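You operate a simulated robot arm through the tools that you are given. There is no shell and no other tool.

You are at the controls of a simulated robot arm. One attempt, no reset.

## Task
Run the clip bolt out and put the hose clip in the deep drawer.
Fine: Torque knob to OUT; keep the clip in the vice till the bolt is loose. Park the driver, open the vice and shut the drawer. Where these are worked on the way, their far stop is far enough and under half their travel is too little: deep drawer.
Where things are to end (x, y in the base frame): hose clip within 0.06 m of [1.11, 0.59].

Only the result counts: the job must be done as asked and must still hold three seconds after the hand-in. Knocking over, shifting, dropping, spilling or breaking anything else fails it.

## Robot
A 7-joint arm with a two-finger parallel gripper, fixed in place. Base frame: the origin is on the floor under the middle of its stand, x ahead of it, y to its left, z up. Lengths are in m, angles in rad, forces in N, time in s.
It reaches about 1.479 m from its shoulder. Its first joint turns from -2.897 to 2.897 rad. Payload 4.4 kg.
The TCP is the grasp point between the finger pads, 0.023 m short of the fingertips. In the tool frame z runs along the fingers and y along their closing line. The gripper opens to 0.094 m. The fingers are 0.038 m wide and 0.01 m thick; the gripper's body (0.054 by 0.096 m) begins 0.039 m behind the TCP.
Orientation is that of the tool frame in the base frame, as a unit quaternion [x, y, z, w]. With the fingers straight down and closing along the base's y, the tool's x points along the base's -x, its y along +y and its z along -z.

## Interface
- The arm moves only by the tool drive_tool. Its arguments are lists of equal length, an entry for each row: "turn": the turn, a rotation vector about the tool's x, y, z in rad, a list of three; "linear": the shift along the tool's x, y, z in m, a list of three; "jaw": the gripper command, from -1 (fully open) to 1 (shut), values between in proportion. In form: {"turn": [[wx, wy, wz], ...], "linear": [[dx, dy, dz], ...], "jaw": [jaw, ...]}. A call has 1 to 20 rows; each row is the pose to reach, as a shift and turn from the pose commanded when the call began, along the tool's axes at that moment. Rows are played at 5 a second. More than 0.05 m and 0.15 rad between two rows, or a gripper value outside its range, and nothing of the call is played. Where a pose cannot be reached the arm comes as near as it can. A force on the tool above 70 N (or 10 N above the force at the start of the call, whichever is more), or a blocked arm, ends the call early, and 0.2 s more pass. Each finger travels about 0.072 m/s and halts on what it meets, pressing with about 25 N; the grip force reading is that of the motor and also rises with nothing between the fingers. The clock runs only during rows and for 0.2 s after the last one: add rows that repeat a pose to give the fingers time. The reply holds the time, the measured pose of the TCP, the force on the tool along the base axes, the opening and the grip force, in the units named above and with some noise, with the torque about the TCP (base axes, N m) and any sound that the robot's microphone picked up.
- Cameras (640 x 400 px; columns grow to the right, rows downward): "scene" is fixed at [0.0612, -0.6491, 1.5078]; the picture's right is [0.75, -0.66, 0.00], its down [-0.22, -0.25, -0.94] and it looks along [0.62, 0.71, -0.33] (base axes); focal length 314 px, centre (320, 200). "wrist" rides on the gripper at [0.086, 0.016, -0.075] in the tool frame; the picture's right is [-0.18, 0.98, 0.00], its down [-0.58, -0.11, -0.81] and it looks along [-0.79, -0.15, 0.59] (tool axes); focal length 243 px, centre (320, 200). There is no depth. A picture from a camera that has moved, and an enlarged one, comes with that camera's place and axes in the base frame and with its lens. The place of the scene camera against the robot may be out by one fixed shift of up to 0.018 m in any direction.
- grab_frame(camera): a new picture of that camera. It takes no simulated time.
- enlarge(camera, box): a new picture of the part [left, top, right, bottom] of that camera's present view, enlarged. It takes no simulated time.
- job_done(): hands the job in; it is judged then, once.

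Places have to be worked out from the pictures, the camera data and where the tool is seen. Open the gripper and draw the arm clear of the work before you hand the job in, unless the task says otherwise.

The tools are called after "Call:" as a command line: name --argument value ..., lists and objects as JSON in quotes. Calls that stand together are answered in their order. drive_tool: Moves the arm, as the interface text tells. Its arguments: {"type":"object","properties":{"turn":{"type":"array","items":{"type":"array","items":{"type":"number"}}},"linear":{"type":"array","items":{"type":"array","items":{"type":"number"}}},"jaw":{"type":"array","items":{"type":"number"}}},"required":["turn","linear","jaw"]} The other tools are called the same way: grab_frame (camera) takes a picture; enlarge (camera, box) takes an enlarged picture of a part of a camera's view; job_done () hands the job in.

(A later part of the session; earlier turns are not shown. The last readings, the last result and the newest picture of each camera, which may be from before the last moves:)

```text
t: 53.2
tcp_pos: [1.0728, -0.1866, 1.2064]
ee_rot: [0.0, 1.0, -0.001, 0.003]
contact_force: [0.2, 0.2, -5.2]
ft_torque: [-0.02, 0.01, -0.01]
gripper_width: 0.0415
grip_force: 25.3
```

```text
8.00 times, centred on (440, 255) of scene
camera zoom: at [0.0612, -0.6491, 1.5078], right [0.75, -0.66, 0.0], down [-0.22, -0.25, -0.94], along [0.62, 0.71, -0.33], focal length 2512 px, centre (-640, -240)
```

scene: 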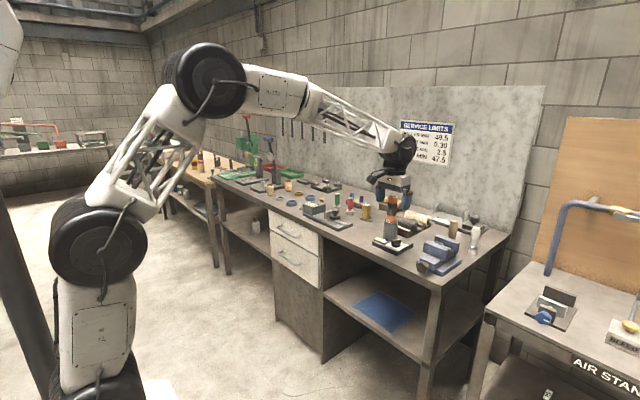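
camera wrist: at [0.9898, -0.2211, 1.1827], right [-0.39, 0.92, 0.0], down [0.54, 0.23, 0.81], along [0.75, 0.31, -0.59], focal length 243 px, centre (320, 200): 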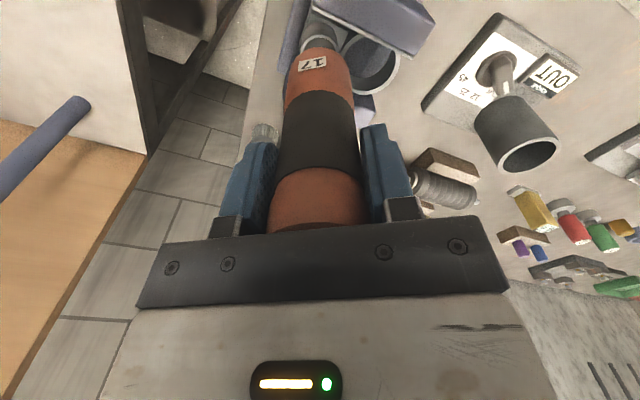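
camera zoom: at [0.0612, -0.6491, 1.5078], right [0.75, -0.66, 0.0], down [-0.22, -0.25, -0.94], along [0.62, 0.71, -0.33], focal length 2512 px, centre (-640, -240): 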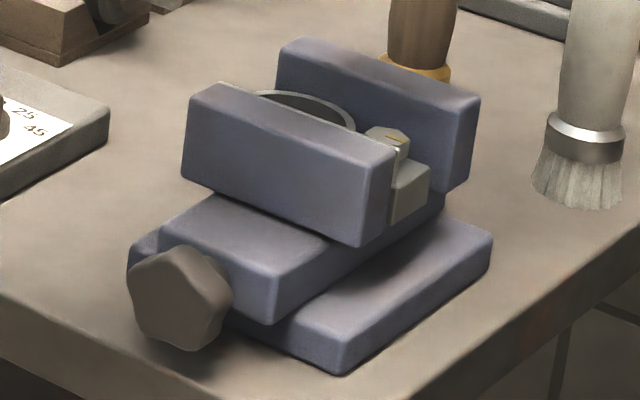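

Neither pressing nor turning moves the bolt any further: it appears to be at its run-out stop, ~4–5 mm above where it started. I'll park the driver, then re-check the bolt from the very same viewpoint as my early picture before opening the vice.

Call:
drive_tool --turn '[[0, 0.005, 0], [0, 0.01, 0], [0, 0.015, 0], [0, 0.02, 0], [0, 0.02, 0], [0, 0.02, 0], [0, 0.02, 0], [0, 0.02, 0], [0, 0.02, 0]]' --linear '[[0, 0.02, -0.015], [-0.002, 0.06, -0.02], [-0.003, 0.1, -0.02], [-0.005, 0.145, -0.02], [-0.007, 0.19, -0.02], [-0.009, 0.23, -0.02], [-0.0095, 0.255, -0.015], [-0.0095, 0.2609, -0.01], [-0.0095, 0.2609, -0.01]]' --jaw '[1, 1, 1, 1, 1, 1, 1, 1, 1]'

Call:
grab_frame --camera "wrist"

Call:
enlarge --camera "wrist" --box '[250, 0, 410, 100]'

Call:
enlarge --camera "scene" --box '[350, 130, 450, 260]'

```text
t: 55.2
tcp_pos: [1.0806, 0.075, 1.2173]
ee_rot: [-0.001, 1.0, -0.001, -0.007]
contact_force: [0.0, 0.4, -5.9]
ft_torque: [-0.02, 0.02, 0.0]
gripper_width: 0.0417
grip_force: 25.0
```

```text
taken
camera wrist: at [0.9949, 0.0903, 1.2929], right [0.18, 0.98, 0.0], down [0.59, -0.11, 0.8], along [0.78, -0.15, -0.6], focal length 243 px, centre (320, 200)
```

wrist: 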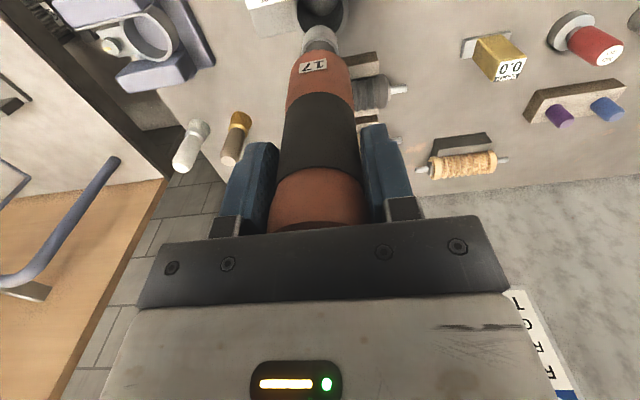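

```text
4.00 times, centred on (330, 50) of wrist
camera zoom: at [0.9949, 0.0903, 1.2929], right [0.18, 0.98, 0.0], down [0.59, -0.11, 0.8], along [0.78, -0.15, -0.6], focal length 970 px, centre (280, 800)
```

zoom: 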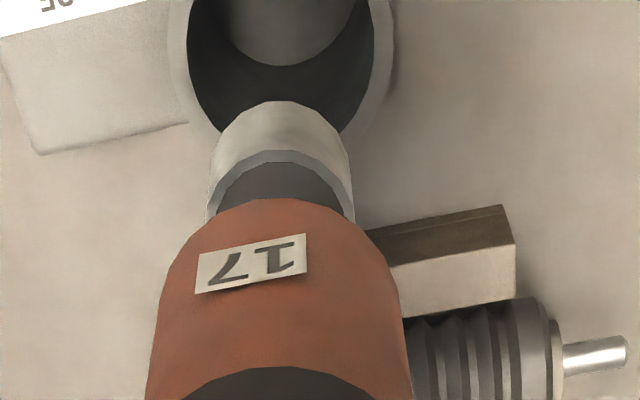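

```text
3.08 times, centred on (400, 195) of scene
camera zoom: at [0.0612, -0.6491, 1.5078], right [0.75, -0.66, 0.0], down [-0.22, -0.25, -0.94], along [0.62, 0.71, -0.33], focal length 966 px, centre (74, 215)
```

zoom: 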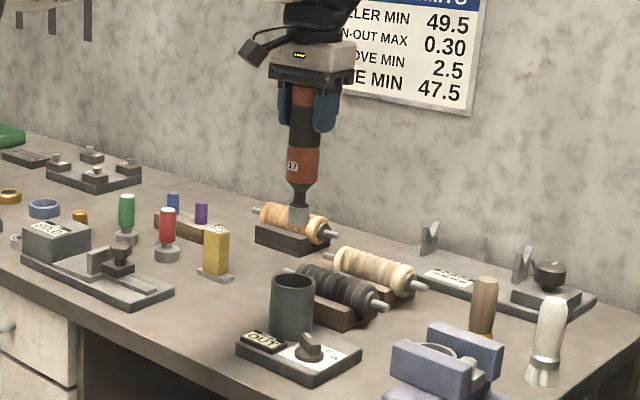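

The driver hangs nearly plumb above the holder. Lowering to just above the rim to check the entry.

Call:
drive_tool --turn '[[0, 0, 0], [0, 0, 0], [0, 0, 0], [0, 0, 0]]' --linear '[[-0.001, 0, 0.03], [-0.0015, 0, 0.055], [-0.002, 0, 0.07], [-0.002, 0, 0.07]]' --jaw '[1, 1, 1, 1]'

Call:
enlarge --camera "wrist" --box '[250, 0, 410, 100]'

Call:
enlarge --camera "scene" --box '[360, 170, 420, 250]'

```text
t: 56.2
tcp_pos: [1.0824, 0.074, 1.1472]
ee_rot: [0.0, 1.0, 0.0, -0.007]
contact_force: [-0.9, 0.3, -5.2]
ft_torque: [0.0, -0.01, 0.02]
gripper_width: 0.0415
grip_force: 24.9
```

```text
4.00 times, centred on (330, 50) of wrist
camera zoom: at [0.9955, 0.0898, 1.223], right [0.18, 0.98, 0.0], down [0.59, -0.11, 0.8], along [0.78, -0.15, -0.6], focal length 970 px, centre (280, 800)
```

zoom: 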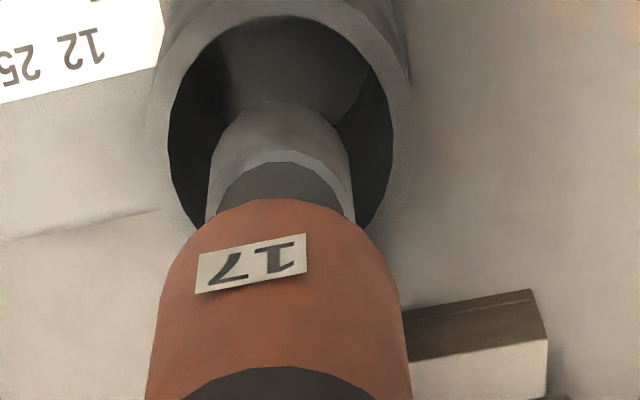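

```text
5.00 times, centred on (390, 210) of scene
camera zoom: at [0.0612, -0.6491, 1.5078], right [0.75, -0.66, 0.0], down [-0.22, -0.25, -0.94], along [0.62, 0.71, -0.33], focal length 1570 px, centre (-30, 150)
```

zoom: 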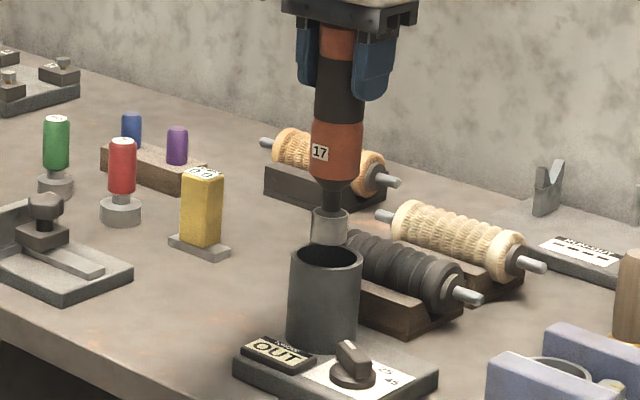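

Laterally centred on the holder. Lowering the driver in.

Call:
drive_tool --turn '[[0, 0, 0], [0, 0, 0], [0, 0, 0], [0, 0, 0], [0, 0, 0]]' --linear '[[-0.0003, 0, 0.02], [-0.0006, 0, 0.04], [-0.0009, 0, 0.06], [-0.0012, 0, 0.08], [-0.0012, 0, 0.08]]' --jaw '[1, 1, 1, 1, 1]'

Call:
enlarge --camera "wrist" --box '[250, 0, 410, 100]'

Call:
enlarge --camera "scene" --box '[360, 170, 420, 250]'

```text
t: 57.4
tcp_pos: [1.0825, 0.0739, 1.0669]
ee_rot: [0.0, 1.0, -0.001, -0.007]
contact_force: [0.2, 0.5, -5.8]
ft_torque: [0.03, -0.02, 0.0]
gripper_width: 0.0417
grip_force: 25.1
```

```text
4.00 times, centred on (330, 50) of wrist
camera zoom: at [0.9956, 0.0898, 1.1425], right [0.18, 0.98, 0.0], down [0.59, -0.11, 0.8], along [0.78, -0.15, -0.6], focal length 970 px, centre (280, 800)
```

zoom: 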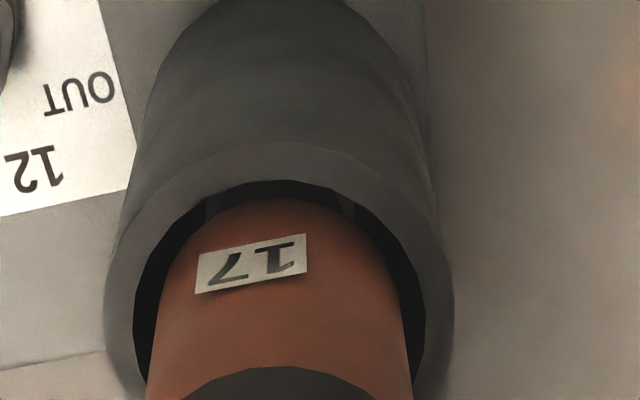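

```text
5.00 times, centred on (390, 210) of scene
camera zoom: at [0.0612, -0.6491, 1.5078], right [0.75, -0.66, 0.0], down [-0.22, -0.25, -0.94], along [0.62, 0.71, -0.33], focal length 1570 px, centre (-30, 150)
```

zoom: 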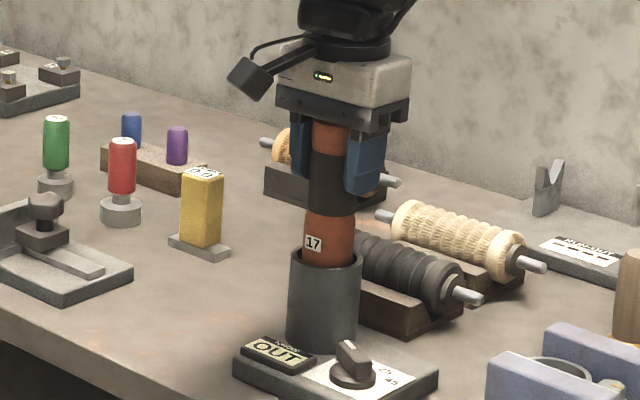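

It's inside the holder without touching. Easing down the last ~12 mm until it seats.

Call:
drive_tool --turn '[[0, 0, 0], [0, 0, 0], [0, 0, 0], [0, 0, 0]]' --linear '[[0, 0, 0.004], [0, 0, 0.008], [0, 0, 0.012], [0, 0, 0.012]]' --jaw '[1, 1, 1, 1]'

```text
t: 58.4
tcp_pos: [1.0824, 0.0746, 1.0538]
ee_rot: [-0.001, 1.0, 0.0, -0.008]
contact_force: [-0.6, 0.4, -6.2]
ft_torque: [0.0, 0.02, 0.02]
gripper_width: 0.0416
grip_force: 25.3
```

Call:
drive_tool --turn '[[0, 0, 0], [0, 0, 0], [0, 0, 0]]' --linear '[[0, 0, 0.0015], [0, 0, 0.003], [0, 0, 0.003]]' --jaw '[1, 1, 1]'

```text
t: 59.2
tcp_pos: [1.0828, 0.0741, 1.0531]
ee_rot: [-0.001, 1.0, -0.001, -0.006]
contact_force: [-3.4, 1.5, 10.1]
ft_torque: [0.44, 0.34, 0.05]
gripper_width: 0.0417
grip_force: 24.6
```

Seated (weight now carried). Opening the gripper and withdrawing straight up.

Call:
drive_tool --turn '[[0, 0, 0], [0, 0, 0], [0, 0, 0], [0, 0, 0], [0, 0, 0], [0, 0, 0], [0, 0, 0]]' --linear '[[0, 0, 0], [0, 0, 0], [0, 0, 0], [0, 0, -0.03], [0, 0, -0.07], [0, 0, -0.11], [0, 0, -0.15]]' --jaw '[0, -0.6, -1, -1, -1, -1, -1]'

Call:
grab_frame --camera "wrist"

Call:
enlarge --camera "scene" --box '[350, 150, 450, 260]'

```text
t: 60.8
tcp_pos: [1.0841, 0.0748, 1.1999]
ee_rot: [-0.001, 1.0, -0.001, -0.008]
contact_force: [-0.3, -0.8, -0.6]
ft_torque: [-0.03, -0.01, 0.01]
gripper_width: 0.094
grip_force: 0.1
```

```text
taken
camera wrist: at [0.9975, 0.0898, 1.2761], right [0.18, 0.98, 0.0], down [0.59, -0.11, 0.8], along [0.78, -0.15, -0.6], focal length 243 px, centre (320, 200)
```

wrist: 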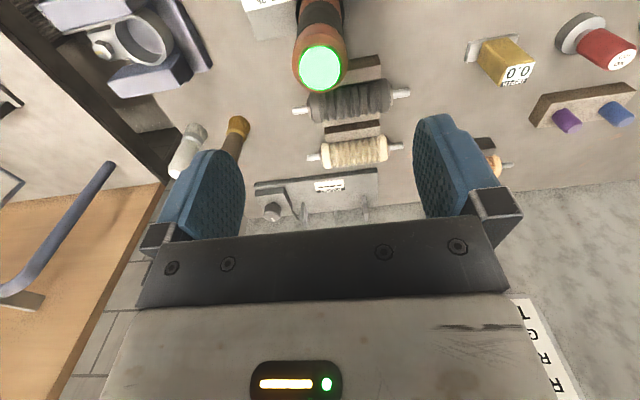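

```text
3.64 times, centred on (400, 205) of scene
camera zoom: at [0.0612, -0.6491, 1.5078], right [0.75, -0.66, 0.0], down [-0.22, -0.25, -0.94], along [0.62, 0.71, -0.33], focal length 1142 px, centre (29, 182)
```

zoom: 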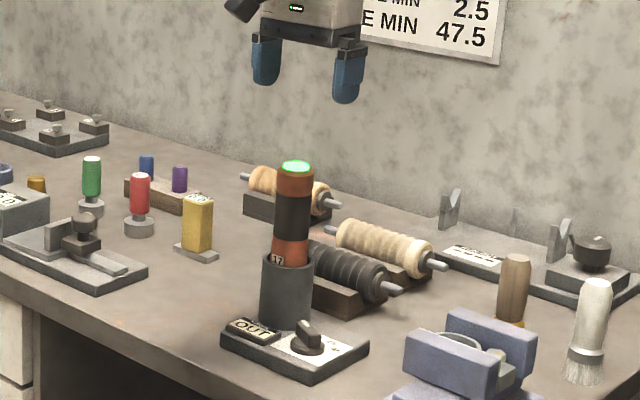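

The driver's cap now glows green, which signals the bolt run completed, and the driver is parked. Next is the vice: I'll back off toward its star knob (≈(0.953, -0.1605, 0.915)), to grip it from the front.

Call:
drive_tool --turn '[[0, -0.015, 0], [0, -0.015, 0], [0, -0.015, 0], [0, -0.015, 0], [0, -0.015, 0], [0, -0.015, 0], [0, -0.015, 0], [0, -0.015, 0], [0, -0.015, 0]]' --linear '[[0.03, -0.03, 0], [0.06, -0.06, 0], [0.09, -0.09, 0], [0.12, -0.12, 0.01], [0.15, -0.15, 0.02], [0.18, -0.18, 0.03], [0.21, -0.21, 0.04], [0.234, -0.235, 0.05], [0.234, -0.235, 0.05]]' --jaw '[-1, -1, -1, -1, -1, -1, -1, -1, -1]'

Call:
grab_frame --camera "wrist"

Call:
enlarge --camera "wrist" --box '[260, 60, 400, 180]'

```text
t: 62.8
tcp_pos: [0.8488, -0.1615, 1.1549]
ee_rot: [0.0, 1.0, -0.001, 0.0]
contact_force: [0.3, 1.2, 0.8]
ft_torque: [-0.01, 0.0, 0.0]
gripper_width: 0.0937
grip_force: 0.0
```

```text
taken
camera wrist: at [0.7617, -0.1457, 1.2297], right [0.18, 0.98, 0.0], down [0.58, -0.11, 0.81], along [0.79, -0.15, -0.59], focal length 243 px, centre (320, 200)
```

wrist: 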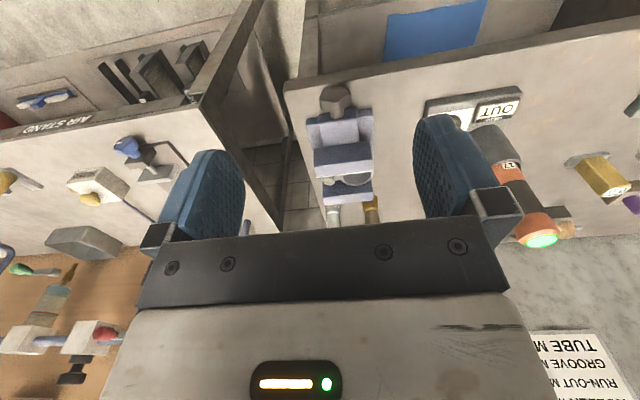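

```text
3.33 times, centred on (330, 120) of wrist
camera zoom: at [0.7617, -0.1457, 1.2297], right [0.18, 0.98, 0.0], down [0.58, -0.11, 0.81], along [0.79, -0.15, -0.59], focal length 809 px, centre (287, 467)
```

zoom: 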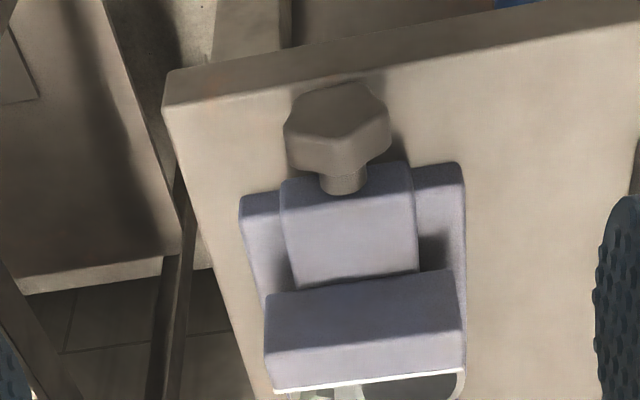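

The knob spans about x 0.944–0.963, nearly flush with the table edge, roughly 0.03 above the table. I'll take a near-horizontal look from the front to get its height and lobes accurately.

Call:
drive_tool --turn '[[0, -0.12, 0], [0, -0.24, 0], [0, -0.36, 0], [0, -0.48, 0], [0, -0.6, 0], [0, -0.6, 0]]' --linear '[[-0.003, -0.003, 0.04], [-0.006, -0.006, 0.08], [-0.01, -0.009, 0.12], [-0.015, -0.012, 0.165], [-0.021, -0.0145, 0.205], [-0.021, -0.0145, 0.205]]' --jaw '[-1, -1, -1, -1, -1, -1]'

Call:
grab_frame --camera "wrist"

Call:
enlarge --camera "wrist" --box '[260, 140, 400, 230]'

```text
t: 64.2
tcp_pos: [0.8711, -0.175, 0.95]
ee_rot: [-0.001, 0.955, 0.0, 0.296]
contact_force: [-0.1, 0.0, 0.7]
ft_torque: [-0.01, -0.02, 0.0]
gripper_width: 0.0938
grip_force: 0.0
```

```text
taken
camera wrist: at [0.7562, -0.1595, 0.9631], right [0.15, 0.98, 0.1], down [0.02, -0.11, 0.99], along [0.99, -0.15, -0.04], focal length 243 px, centre (320, 200)
```

wrist: 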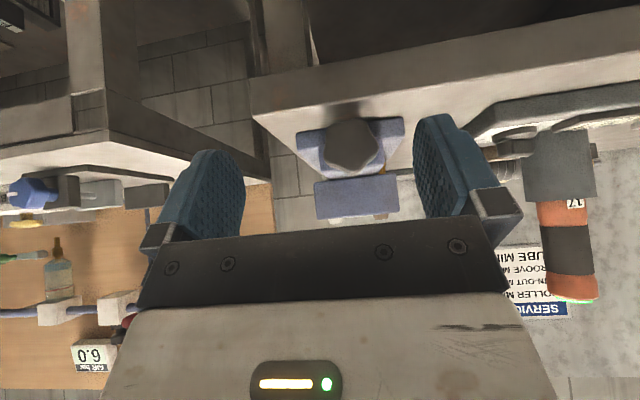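

```text
4.44 times, centred on (330, 185) of wrist
camera zoom: at [0.7562, -0.1595, 0.9631], right [0.15, 0.98, 0.1], down [0.02, -0.11, 0.99], along [0.99, -0.15, -0.04], focal length 1078 px, centre (276, 267)
```

zoom: 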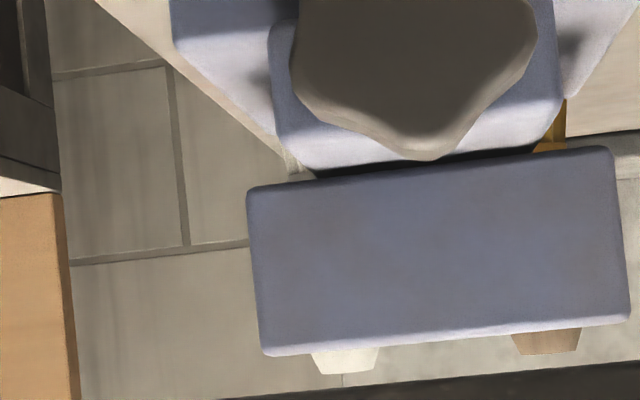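

Call:
enlarge --camera "wrist" --box '[280, 100, 420, 200]'

Call:
enlarge --camera "scene" --box '[410, 245, 450, 280]'

```text
4.00 times, centred on (350, 150) of wrist
camera zoom: at [0.7562, -0.1595, 0.9631], right [0.15, 0.98, 0.1], down [0.02, -0.11, 0.99], along [0.99, -0.15, -0.04], focal length 970 px, centre (200, 400)
```

zoom: 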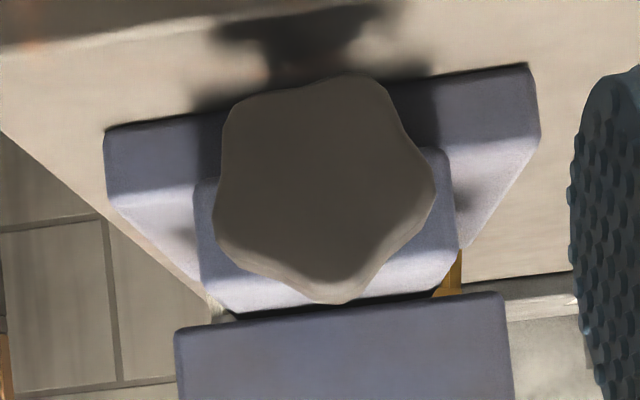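

```text
11.43 times, centred on (430, 262) of scene
camera zoom: at [0.0612, -0.6491, 1.5078], right [0.75, -0.66, 0.0], down [-0.22, -0.25, -0.94], along [0.62, 0.71, -0.33], focal length 3588 px, centre (-937, -514)
```

zoom: 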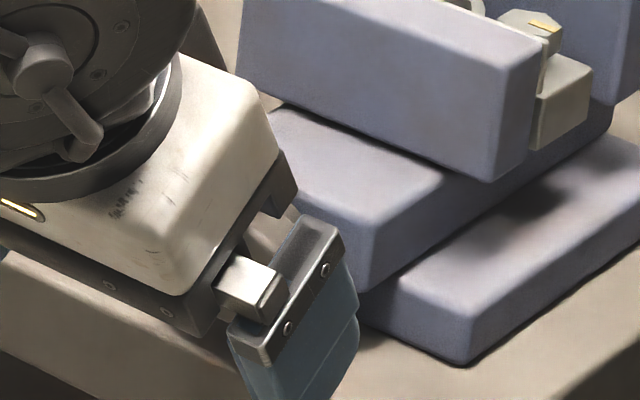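

The knob is a 5-lobed star: axis at y≈-0.160, z≈0.9165, radius ≈0.0215, one lobe pointing up, ~0.034 above the table. Plan: grip it from above with the hand leaned right (−54°), then roll left to turn it counter-clockwise. First I go back upright above it.

Call:
drive_tool --turn '[[0, 0.12, 0], [0, 0.24, 0], [0, 0.36, 0], [0, 0.48, 0], [0, 0.6, 0], [0, 0.6, 0]]' --linear '[[-0.02, -0.007, -0.018], [-0.04, -0.014, -0.036], [-0.06, -0.021, -0.054], [-0.08, -0.028, -0.072], [-0.0973, -0.035, -0.0909], [-0.0973, -0.035, -0.0909]]' --jaw '[-1, -0.5, 0, 0, 0, 0]'

Call:
drive_tool --turn '[[-0.134, 0, 0], [-0.269, 0, 0], [-0.403, 0, 0], [-0.537, 0, 0], [-0.671, 0, 0], [-0.806, 0, 0], [-0.94, 0, 0], [-0.94, 0, 0]]' --linear '[[-0.005, -0.005, 0.01], [-0.012, -0.01, 0.02], [-0.02, -0.015, 0.035], [-0.028, -0.02, 0.05], [-0.036, -0.025, 0.065], [-0.042, -0.03, 0.08], [-0.046, -0.035, 0.09], [-0.046, -0.035, 0.09]]' --jaw '[0, 0, 0, 0, 0, 0, 0, 0]'

Call:
grab_frame --camera "wrist"

Call:
grab_frame --camera "scene"

```text
t: 65.6
tcp_pos: [0.9, -0.21, 1.0801]
ee_rot: [-0.001, 1.0, -0.001, -0.001]
contact_force: [-0.3, 0.2, 0.1]
ft_torque: [0.02, -0.01, -0.01]
gripper_width: 0.0468
grip_force: 0.1
```

```text
t: 67.4
tcp_pos: [0.947, -0.2452, 0.9902]
ee_rot: [0.0, 0.891, 0.453, 0.0]
contact_force: [0.1, -0.2, -0.3]
ft_torque: [0.01, 0.03, 0.01]
gripper_width: 0.047
grip_force: 0.0
```

```text
taken
camera wrist: at [0.8588, -0.2967, 1.048], right [0.18, 0.58, 0.79], down [0.58, -0.71, 0.39], along [0.79, 0.39, -0.47], focal length 243 px, centre (320, 200)
```

wrist: 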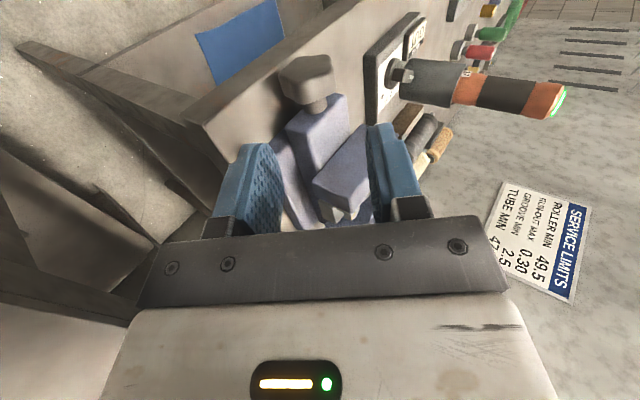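

```text
taken
```

scene: 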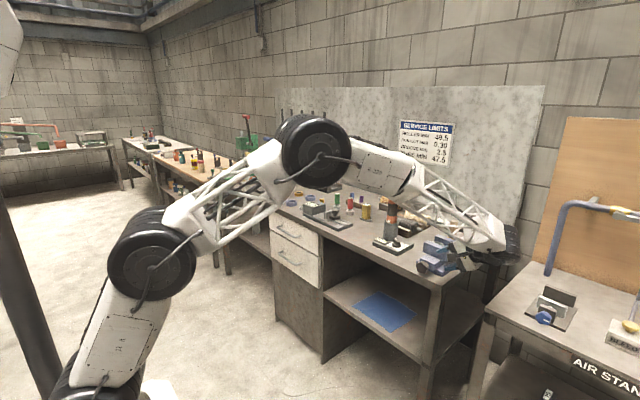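

The leaned pose is reachable. Zooming on the knob from here to refine its axis.

Call:
enlarge --camera "wrist" --box '[250, 40, 370, 140]'

```text
4.00 times, centred on (310, 90) of wrist
camera zoom: at [0.8588, -0.2967, 1.048], right [0.18, 0.58, 0.79], down [0.58, -0.71, 0.39], along [0.79, 0.39, -0.47], focal length 970 px, centre (360, 640)
```

zoom: 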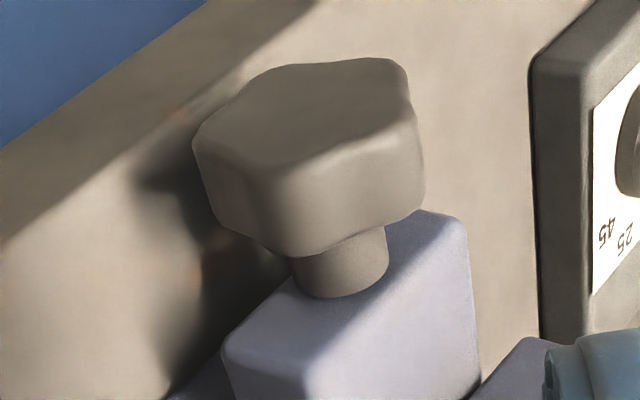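

The refined axis agrees: y=-0.160, z=0.9165 at x≈0.944 (front face). Advancing along the fingers with a small lateral correction, stopping short to check.

Call:
drive_tool --turn '[[0, 0, 0], [0, 0, 0], [0, 0, 0], [0, 0, 0]]' --linear '[[0.001, -0.005, 0.02], [0.001, -0.0093, 0.04], [0.001, -0.0093, 0.055], [0.001, -0.0093, 0.055]]' --jaw '[0, 0, 0, 0]'

Call:
enlarge --camera "wrist" --box '[220, 40, 420, 240]'

```text
t: 68.4
tcp_pos: [0.9458, -0.2054, 0.9513]
ee_rot: [-0.001, 0.892, 0.452, 0.0]
contact_force: [-0.1, 0.5, 0.3]
ft_torque: [0.0, -0.04, -0.02]
gripper_width: 0.0468
grip_force: 0.0
```

```text
2.00 times, centred on (320, 140) of wrist
camera zoom: at [0.8576, -0.2578, 1.0081], right [0.18, 0.58, 0.79], down [0.58, -0.71, 0.39], along [0.79, 0.39, -0.47], focal length 485 px, centre (320, 320)
```

zoom: 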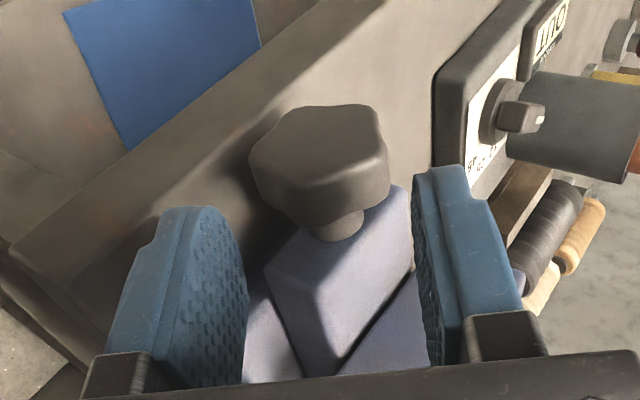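

Alignment is good; advancing the last 42 mm so the pads flank the knob.

Call:
drive_tool --turn '[[0, 0, 0], [0, 0, 0], [0, 0, 0], [0, 0, 0]]' --linear '[[0, -0.001, 0.015], [0, -0.001, 0.03], [0, -0.001, 0.042], [0, -0.001, 0.042]]' --jaw '[0, 0, 0, 0]'

Call:
enlarge --camera "wrist" --box '[220, 40, 420, 240]'

Call:
enlarge --camera "scene" --box '[400, 220, 480, 290]'

```text
t: 69.4
tcp_pos: [0.9467, -0.172, 0.9245]
ee_rot: [0.0, 0.892, 0.452, 0.0]
contact_force: [-0.7, 0.0, 0.1]
ft_torque: [0.0, 0.01, -0.01]
gripper_width: 0.0471
grip_force: 0.0
```

```text
2.00 times, centred on (320, 140) of wrist
camera zoom: at [0.8575, -0.2241, 0.9825], right [0.18, 0.58, 0.79], down [0.58, -0.71, 0.39], along [0.79, 0.39, -0.47], focal length 485 px, centre (320, 320)
```

zoom: 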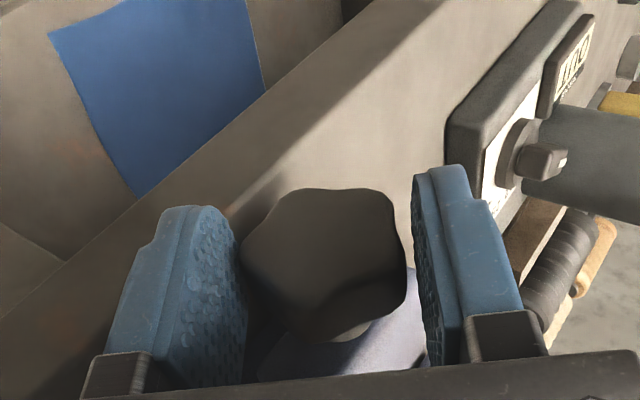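

```text
5.71 times, centred on (440, 255) of scene
camera zoom: at [0.0612, -0.6491, 1.5078], right [0.75, -0.66, 0.0], down [-0.22, -0.25, -0.94], along [0.62, 0.71, -0.33], focal length 1794 px, centre (-366, -114)
```

zoom: 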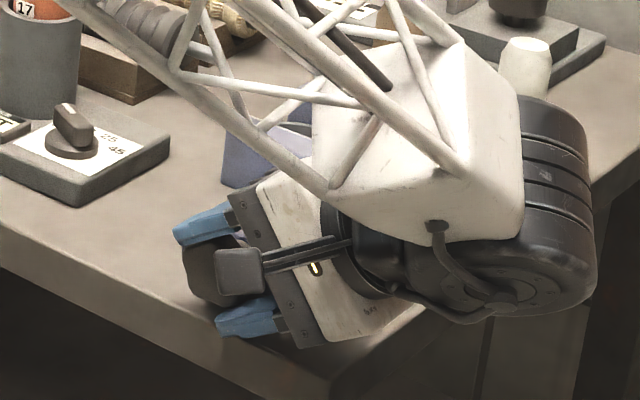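

The knob sits between the pads. Closing.

Call:
drive_tool --turn '[[0, 0, 0], [0, 0, 0], [0, 0, 0], [0, 0, 0]]' --linear '[[0, 0, 0], [0, 0, 0], [0, 0, 0], [0, 0, 0]]' --jaw '[0.3, 0.6, 1, 1]'

Call:
enlarge --camera "wrist" --box '[220, 40, 420, 240]'

```text
t: 70.4
tcp_pos: [0.9459, -0.1723, 0.9253]
ee_rot: [-0.001, 0.892, 0.452, 0.0]
contact_force: [-1.1, 8.1, 1.4]
ft_torque: [0.11, 0.06, -0.08]
gripper_width: 0.0416
grip_force: 44.7
```

```text
2.00 times, centred on (320, 140) of wrist
camera zoom: at [0.8575, -0.224, 0.9826], right [0.18, 0.58, 0.79], down [0.58, -0.71, 0.39], along [0.79, 0.39, -0.47], focal length 485 px, centre (320, 320)
```

zoom: 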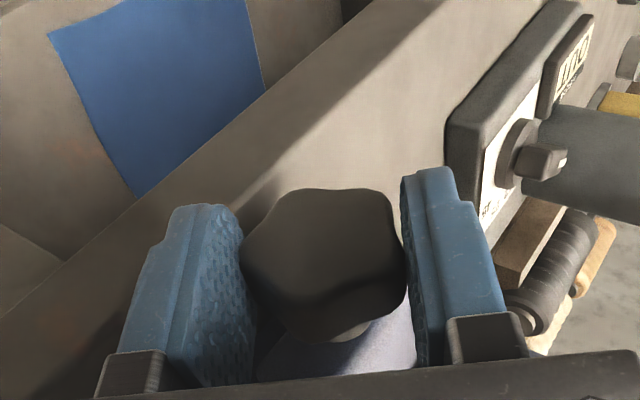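

Gripped (0.042 m). Rolling about the knob axis counter-clockwise by ~36° first, watching torque and the jaws.

Call:
drive_tool --turn '[[0.126, 0, 0], [0.252, 0, 0], [0.378, 0, 0], [0.504, 0, 0], [0.63, 0, 0], [0.63, 0, 0]]' --linear '[[0, 0.0019, 0.0001], [0, 0.0038, 0.0005], [0, 0.0056, 0.0011], [0, 0.0073, 0.0019], [0, 0.0089, 0.0029], [0, 0.0089, 0.0029]]' --jaw '[1, 1, 1, 1, 1, 1]'

Call:
enlarge --camera "wrist" --box '[220, 40, 420, 240]'

Call:
enlarge --camera "scene" --box '[400, 220, 480, 290]'

```text
t: 71.8
tcp_pos: [0.946, -0.1653, 0.9304]
ee_rot: [-0.001, 0.988, 0.152, 0.001]
contact_force: [-6.0, 25.2, 16.4]
ft_torque: [0.46, -0.02, 0.24]
gripper_width: 0.0416
grip_force: 45.0
```

```text
2.00 times, centred on (320, 140) of wrist
camera zoom: at [0.8575, -0.1726, 1.0072], right [0.18, 0.94, 0.3], down [0.58, -0.35, 0.74], along [0.79, 0.04, -0.61], focal length 485 px, centre (320, 320)
```

zoom: 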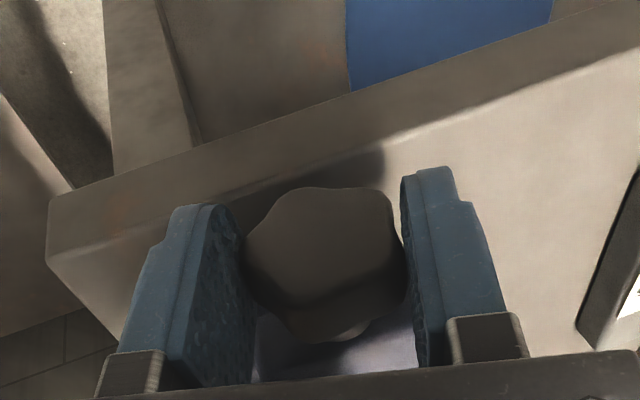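

```text
5.71 times, centred on (440, 255) of scene
camera zoom: at [0.0612, -0.6491, 1.5078], right [0.75, -0.66, 0.0], down [-0.22, -0.25, -0.94], along [0.62, 0.71, -0.33], focal length 1794 px, centre (-366, -114)
```

zoom: 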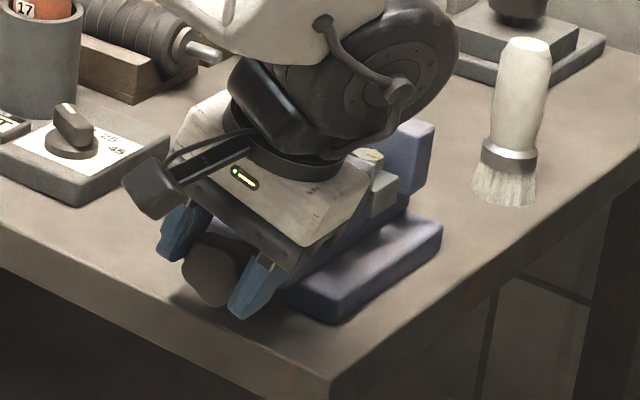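

The knob turns with the hand at low torque. Continuing the roll another 72° to the left lean.

Call:
drive_tool --turn '[[0.126, 0, 0], [0.252, 0, 0], [0.378, 0, 0], [0.504, 0, 0], [0.63, 0, 0], [0.756, 0, 0], [0.882, 0, 0], [1.008, 0, 0], [1.134, 0, 0], [1.257, 0, 0], [1.257, 0, 0]]' --linear '[[0, 0.0031, -0.0003], [0, 0.005, 0.0001], [0, 0.0068, 0.0007], [0, 0.0085, 0.0015], [0, 0.0101, 0.0025], [0, 0.0116, 0.0037], [0, 0.0129, 0.0051], [0, 0.014, 0.0066], [0, 0.0149, 0.0083], [0, 0.0156, 0.01], [0, 0.0156, 0.01]]' --jaw '[1, 1, 1, 1, 1, 1, 1, 1, 1, 1, 1]'

Call:
grab_frame --camera "wrist"

Call:
enlarge --camera "scene" --box '[400, 220, 480, 290]'

```text
t: 74.2
tcp_pos: [0.9457, -0.1467, 0.9248]
ee_rot: [0.0, 0.889, -0.457, 0.001]
contact_force: [18.3, 26.4, -4.3]
ft_torque: [0.31, -0.82, 1.01]
gripper_width: 0.0419
grip_force: 45.4
```

```text
taken
camera wrist: at [0.8576, -0.0779, 0.9556], right [0.18, 0.57, -0.8], down [0.58, 0.59, 0.56], along [0.79, -0.57, -0.22], focal length 243 px, centre (320, 200)
```

wrist: 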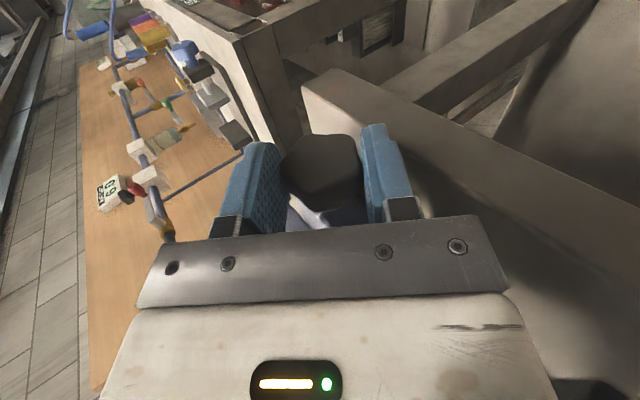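

```text
5.71 times, centred on (440, 255) of scene
camera zoom: at [0.0612, -0.6491, 1.5078], right [0.75, -0.66, 0.0], down [-0.22, -0.25, -0.94], along [0.62, 0.71, -0.33], focal length 1794 px, centre (-366, -114)
```

zoom: 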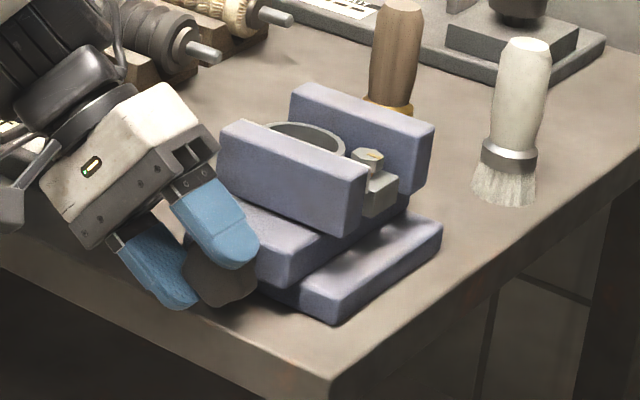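

Call:
enlarge --camera "scene" --box '[410, 230, 470, 280]'

```text
8.00 times, centred on (440, 255) of scene
camera zoom: at [0.0612, -0.6491, 1.5078], right [0.75, -0.66, 0.0], down [-0.22, -0.25, -0.94], along [0.62, 0.71, -0.33], focal length 2512 px, centre (-640, -240)
```

zoom: 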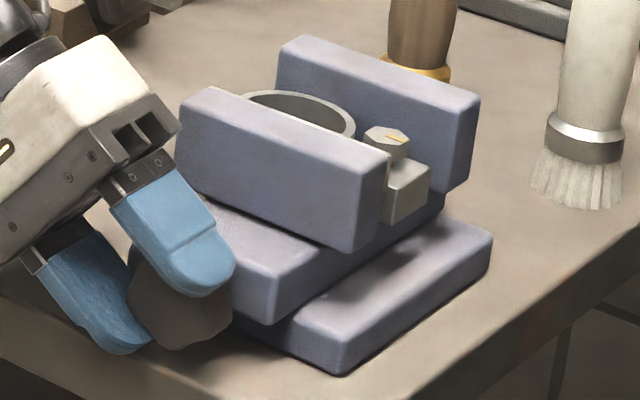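

The front jaw has backed off ~6 mm already. I'll release, back out, roll the hand back to the right and take another stroke.

Call:
drive_tool --turn '[[0, 0, 0], [0, 0, 0], [0, 0, 0], [0, 0, 0], [0, 0, 0]]' --linear '[[0, 0, 0], [0, 0, 0], [0, 0, -0.03], [0, 0, -0.06], [0, 0, -0.08]]' --jaw '[0.02, 0.02, 0.02, 0.02, 0.02]'

Call:
enlarge --camera "wrist" --box '[220, 40, 420, 240]'

Call:
enlarge --camera "scene" --box '[410, 230, 470, 280]'

```text
t: 75.4
tcp_pos: [0.9442, -0.0832, 0.9732]
ee_rot: [0.0, 0.89, -0.457, -0.001]
contact_force: [1.0, -0.4, 0.0]
ft_torque: [0.0, 0.01, -0.04]
gripper_width: 0.0462
grip_force: 0.0
```

```text
2.00 times, centred on (320, 140) of wrist
camera zoom: at [0.8575, -0.0135, 1.0029], right [0.18, 0.57, -0.8], down [0.58, 0.59, 0.56], along [0.79, -0.57, -0.22], focal length 485 px, centre (320, 320)
```

zoom: 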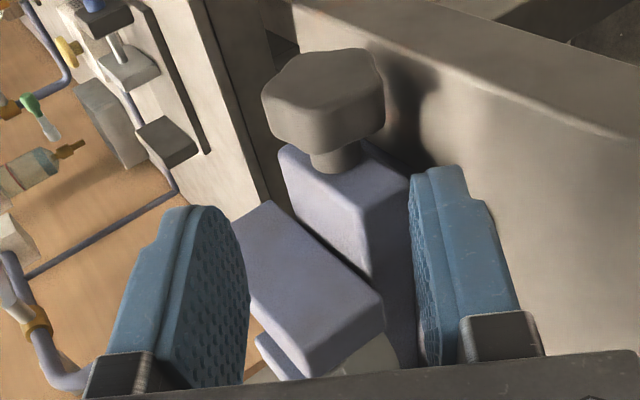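

```text
8.00 times, centred on (440, 255) of scene
camera zoom: at [0.0612, -0.6491, 1.5078], right [0.75, -0.66, 0.0], down [-0.22, -0.25, -0.94], along [0.62, 0.71, -0.33], focal length 2512 px, centre (-640, -240)
```

zoom: 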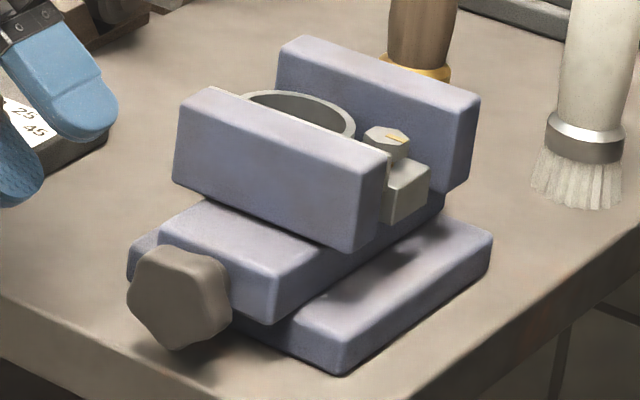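

Only the front jaw slides (≈6 mm so far); knob and bed stay put. Rolling the hand back over the top to the right for a second stroke.

Call:
drive_tool --turn '[[-0.1257, 0, 0], [-0.2514, 0, 0], [-0.377, 0, 0], [-0.503, 0, 0], [-0.628, 0, 0], [-0.754, 0, 0], [-0.88, 0, 0], [-1.005, 0, 0], [-1.131, 0, 0], [-1.257, 0, 0], [-1.382, 0, 0], [-1.508, 0, 0], [-1.634, 0, 0], [-1.759, 0, 0], [-1.885, 0, 0], [-1.885, 0, 0]]' --linear '[[0, -0.012, 0.0008], [0, -0.0237, 0.003], [0, -0.0351, 0.0067], [0, -0.046, 0.0118], [0, -0.0561, 0.0182], [0, -0.0653, 0.0259], [0, -0.0735, 0.0346], [0, -0.0805, 0.0442], [0, -0.0863, 0.0548], [0, -0.0907, 0.0659], [0, -0.0937, 0.0775], [0, -0.0952, 0.0894], [0, -0.0952, 0.1014], [0, -0.0937, 0.1133], [0, -0.0907, 0.1249], [0, -0.0907, 0.1249]]' --jaw '[0, 0, 0, 0, 0, 0, 0, 0, 0, 0, 0, 0, 0, 0, 0, 0]'

Call:
enlarge --camera "wrist" --box '[220, 40, 420, 240]'

```text
t: 78.8
tcp_pos: [0.9451, -0.2371, 0.9737]
ee_rot: [-0.002, 0.892, 0.451, 0.001]
contact_force: [-0.3, -0.4, 0.8]
ft_torque: [0.0, 0.0, 0.0]
gripper_width: 0.0469
grip_force: 0.1
```

```text
2.00 times, centred on (320, 140) of wrist
camera zoom: at [0.8575, -0.289, 1.0306], right [0.18, 0.58, 0.79], down [0.58, -0.71, 0.39], along [0.79, 0.39, -0.47], focal length 485 px, centre (320, 320)
```

zoom: 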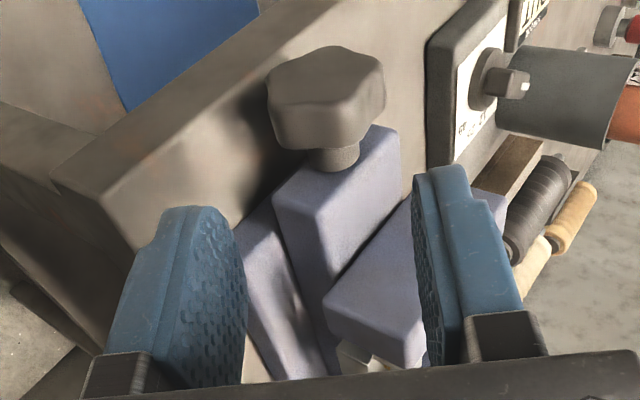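

Aligned again. Advancing 81 mm and gripping the knob.

Call:
drive_tool --turn '[[0, 0, 0], [0, 0, 0], [0, 0, 0], [0, 0, 0], [0, 0, 0], [0, 0, 0], [0, 0, 0]]' --linear '[[0, -0.0005, 0.03], [0, -0.0005, 0.055], [0, -0.0005, 0.07], [0, -0.0005, 0.081], [0, -0.0005, 0.081], [0, -0.0005, 0.081], [0, -0.0005, 0.081]]' --jaw '[0, 0, 0, 0, 0.5, 1, 1]'

Call:
enlarge --camera "wrist" --box '[220, 40, 420, 240]'

```text
t: 80.4
tcp_pos: [0.9461, -0.1726, 0.9246]
ee_rot: [-0.001, 0.892, 0.451, 0.001]
contact_force: [-8.2, 2.2, 1.5]
ft_torque: [0.05, -0.14, -0.42]
gripper_width: 0.0417
grip_force: 45.2
```

```text
2.00 times, centred on (320, 140) of wrist
camera zoom: at [0.8579, -0.2231, 0.9823], right [0.18, 0.58, 0.79], down [0.58, -0.71, 0.39], along [0.79, 0.39, -0.47], focal length 485 px, centre (320, 320)
```

zoom: 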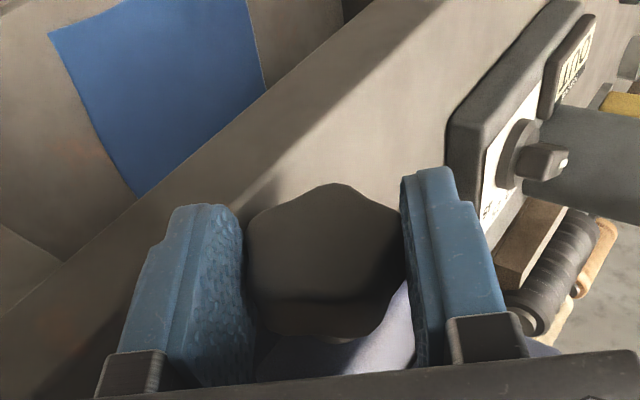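

Gripped. Second stroke: rolling 108° counter-clockwise about the knob axis.

Call:
drive_tool --turn '[[0.126, 0, 0], [0.252, 0, 0], [0.378, 0, 0], [0.504, 0, 0], [0.63, 0, 0], [0.756, 0, 0], [0.882, 0, 0], [1.008, 0, 0], [1.134, 0, 0], [1.26, 0, 0], [1.386, 0, 0], [1.512, 0, 0], [1.638, 0, 0], [1.764, 0, 0], [1.885, 0, 0], [1.885, 0, 0]]' --linear '[[0, 0.002, 0.0001], [0, 0.0041, 0.0004], [0, 0.006, 0.001], [0, 0.0079, 0.0017], [0, 0.0096, 0.0026], [0, 0.0111, 0.0037], [0, 0.0125, 0.0051], [0, 0.0136, 0.0066], [0, 0.0145, 0.0083], [0, 0.0152, 0.0101], [0, 0.0156, 0.0121], [0, 0.0158, 0.014], [0, 0.0157, 0.0159], [0, 0.0153, 0.0178], [0, 0.0147, 0.0197], [0, 0.0147, 0.0197]]' --jaw '[1, 1, 1, 1, 1, 1, 1, 1, 1, 1, 1, 1, 1, 1, 1, 1]'

Call:
enlarge --camera "scene" --box '[410, 230, 470, 280]'

Call:
enlarge --camera "wrist" --box '[220, 40, 420, 240]'

```text
t: 83.8
tcp_pos: [0.9457, -0.1472, 0.9253]
ee_rot: [-0.001, 0.889, -0.458, 0.001]
contact_force: [17.7, 10.5, 0.1]
ft_torque: [0.11, -0.54, 1.14]
gripper_width: 0.0415
grip_force: 44.9
```

```text
8.00 times, centred on (440, 255) of scene
camera zoom: at [0.0612, -0.6491, 1.5078], right [0.75, -0.66, 0.0], down [-0.22, -0.25, -0.94], along [0.62, 0.71, -0.33], focal length 2512 px, centre (-640, -240)
```

zoom: 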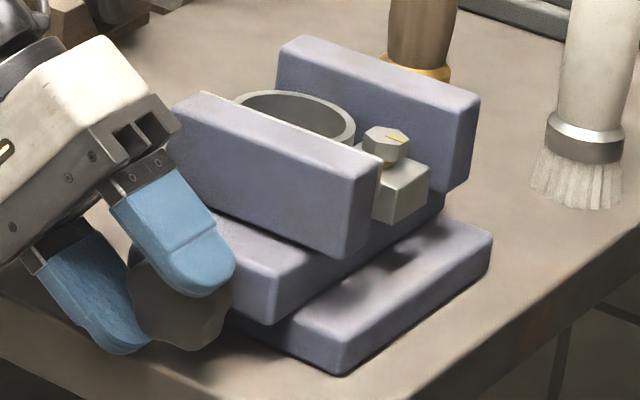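

```text
2.00 times, centred on (320, 140) of wrist
camera zoom: at [0.8576, -0.0779, 0.9554], right [0.18, 0.57, -0.8], down [0.58, 0.59, 0.56], along [0.79, -0.57, -0.22], focal length 485 px, centre (320, 320)
```

zoom: 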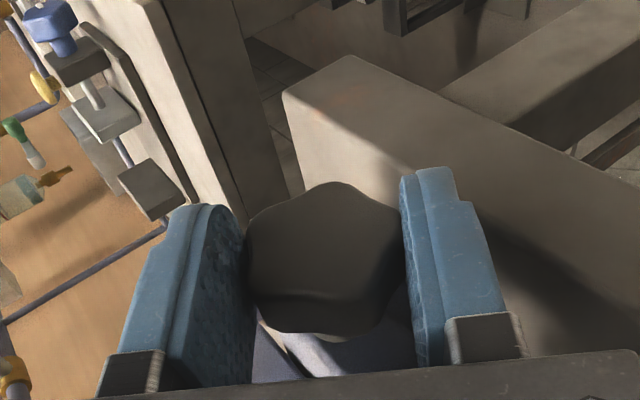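

The jaw keeps backing away (~11–12 mm open now). More clearance will help lifting the clip, so I'll take another stroke: release, back out, roll back.

Call:
drive_tool --turn '[[0, 0, 0], [0, 0, 0], [0, 0, 0], [0, 0, 0], [0, 0, 0]]' --linear '[[0, 0, 0], [0, 0, 0], [0, 0, -0.03], [0, 0, -0.06], [0, 0, -0.08]]' --jaw '[0.02, 0.02, 0.02, 0.02, 0.02]'

Call:
drive_tool --turn '[[-0.1257, 0, 0], [-0.2514, 0, 0], [-0.377, 0, 0], [-0.503, 0, 0], [-0.628, 0, 0], [-0.754, 0, 0], [-0.88, 0, 0], [-1.005, 0, 0], [-1.131, 0, 0], [-1.257, 0, 0], [-1.382, 0, 0], [-1.508, 0, 0], [-1.634, 0, 0], [-1.759, 0, 0], [-1.885, 0, 0], [-1.885, 0, 0]]' --linear '[[0, -0.012, 0.0008], [0, -0.0237, 0.003], [0, -0.0351, 0.0067], [0, -0.046, 0.0118], [0, -0.0561, 0.0182], [0, -0.0653, 0.0259], [0, -0.0735, 0.0346], [0, -0.0805, 0.0442], [0, -0.0863, 0.0548], [0, -0.0907, 0.0659], [0, -0.0937, 0.0775], [0, -0.0952, 0.0894], [0, -0.0952, 0.1014], [0, -0.0937, 0.1133], [0, -0.0907, 0.1249], [0, -0.0907, 0.1249]]' --jaw '[0, 0, 0, 0, 0, 0, 0, 0, 0, 0, 0, 0, 0, 0, 0, 0]'

Call:
enlarge --camera "wrist" --box '[220, 40, 420, 240]'

Call:
enlarge --camera "scene" --box '[410, 230, 470, 280]'

```text
t: 85.0
tcp_pos: [0.9452, -0.0822, 0.9717]
ee_rot: [0.001, 0.89, -0.456, 0.001]
contact_force: [-0.4, -0.7, -0.7]
ft_torque: [-0.02, -0.01, 0.03]
gripper_width: 0.0458
grip_force: 0.0
```

```text
t: 88.4
tcp_pos: [0.945, -0.2374, 0.9725]
ee_rot: [-0.002, 0.893, 0.451, 0.0]
contact_force: [-0.1, 1.0, -0.8]
ft_torque: [0.02, 0.05, -0.03]
gripper_width: 0.0468
grip_force: 0.0
```

```text
2.00 times, centred on (320, 140) of wrist
camera zoom: at [0.8578, -0.2882, 1.0298], right [0.18, 0.58, 0.79], down [0.58, -0.71, 0.39], along [0.79, 0.39, -0.47], focal length 485 px, centre (320, 320)
```

zoom: 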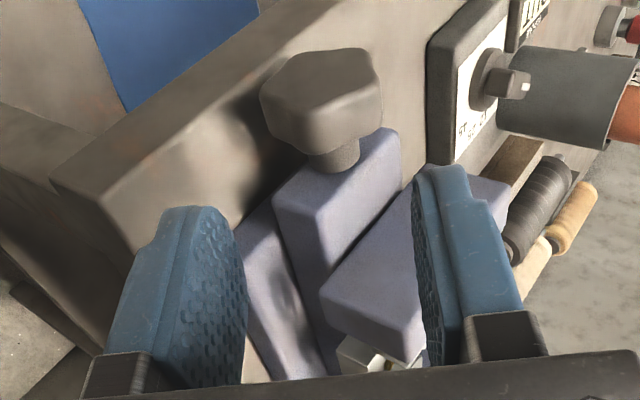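

```text
8.00 times, centred on (440, 255) of scene
camera zoom: at [0.0612, -0.6491, 1.5078], right [0.75, -0.66, 0.0], down [-0.22, -0.25, -0.94], along [0.62, 0.71, -0.33], focal length 2512 px, centre (-640, -240)
```

zoom: 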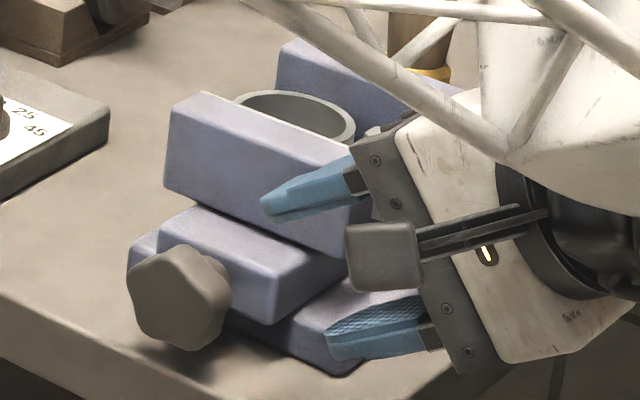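

Call:
drive_tool --turn '[[0, 0, 0], [0, 0, 0], [0, 0, 0], [0, 0, 0], [0, 0, 0], [0, 0, 0], [0, 0, 0]]' --linear '[[0, 0, 0.03], [0, 0, 0.055], [0, 0, 0.07], [0, 0, 0.0805], [0, 0, 0.0805], [0, 0, 0.0805], [0, 0, 0.0805]]' --jaw '[0, 0, 0, 0, 0.5, 1, 1]'

Call:
drive_tool --turn '[[0.126, 0, 0], [0.252, 0, 0], [0.378, 0, 0], [0.504, 0, 0], [0.63, 0, 0], [0.756, 0, 0], [0.882, 0, 0], [1.008, 0, 0], [1.134, 0, 0], [1.26, 0, 0], [1.386, 0, 0], [1.512, 0, 0], [1.638, 0, 0], [1.764, 0, 0], [1.885, 0, 0], [1.885, 0, 0]]' --linear '[[0, 0.002, 0.0001], [0, 0.0041, 0.0004], [0, 0.006, 0.001], [0, 0.0079, 0.0017], [0, 0.0096, 0.0026], [0, 0.0111, 0.0037], [0, 0.0125, 0.0051], [0, 0.0136, 0.0066], [0, 0.0145, 0.0083], [0, 0.0152, 0.0101], [0, 0.0156, 0.0121], [0, 0.0158, 0.014], [0, 0.0157, 0.0159], [0, 0.0153, 0.0178], [0, 0.0147, 0.0197], [0, 0.0147, 0.0197]]' --jaw '[1, 1, 1, 1, 1, 1, 1, 1, 1, 1, 1, 1, 1, 1, 1, 1]'

Call:
enlarge --camera "scene" --box '[410, 230, 470, 280]'

```text
t: 90.0
tcp_pos: [0.945, -0.1717, 0.9236]
ee_rot: [0.0, 0.892, 0.452, 0.001]
contact_force: [-6.8, 7.5, 2.8]
ft_torque: [0.09, -0.14, -0.53]
gripper_width: 0.0405
grip_force: 44.9
```

```text
t: 93.4
tcp_pos: [0.9456, -0.1473, 0.9253]
ee_rot: [0.0, 0.889, -0.458, 0.001]
contact_force: [2.5, -7.9, 0.2]
ft_torque: [0.82, -0.52, 0.39]
gripper_width: 0.0417
grip_force: 45.0
```

```text
8.00 times, centred on (440, 255) of scene
camera zoom: at [0.0612, -0.6491, 1.5078], right [0.75, -0.66, 0.0], down [-0.22, -0.25, -0.94], along [0.62, 0.71, -0.33], focal length 2512 px, centre (-640, -240)
```

zoom: 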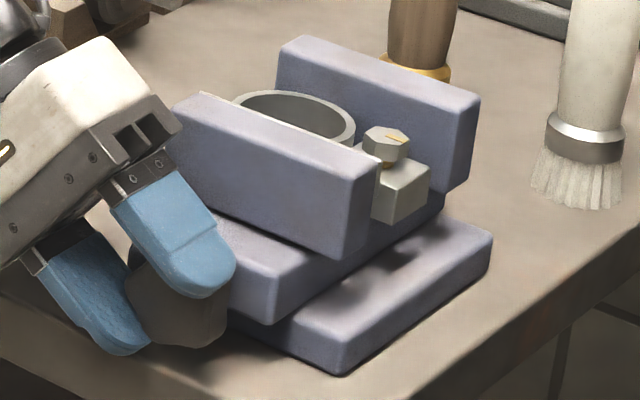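

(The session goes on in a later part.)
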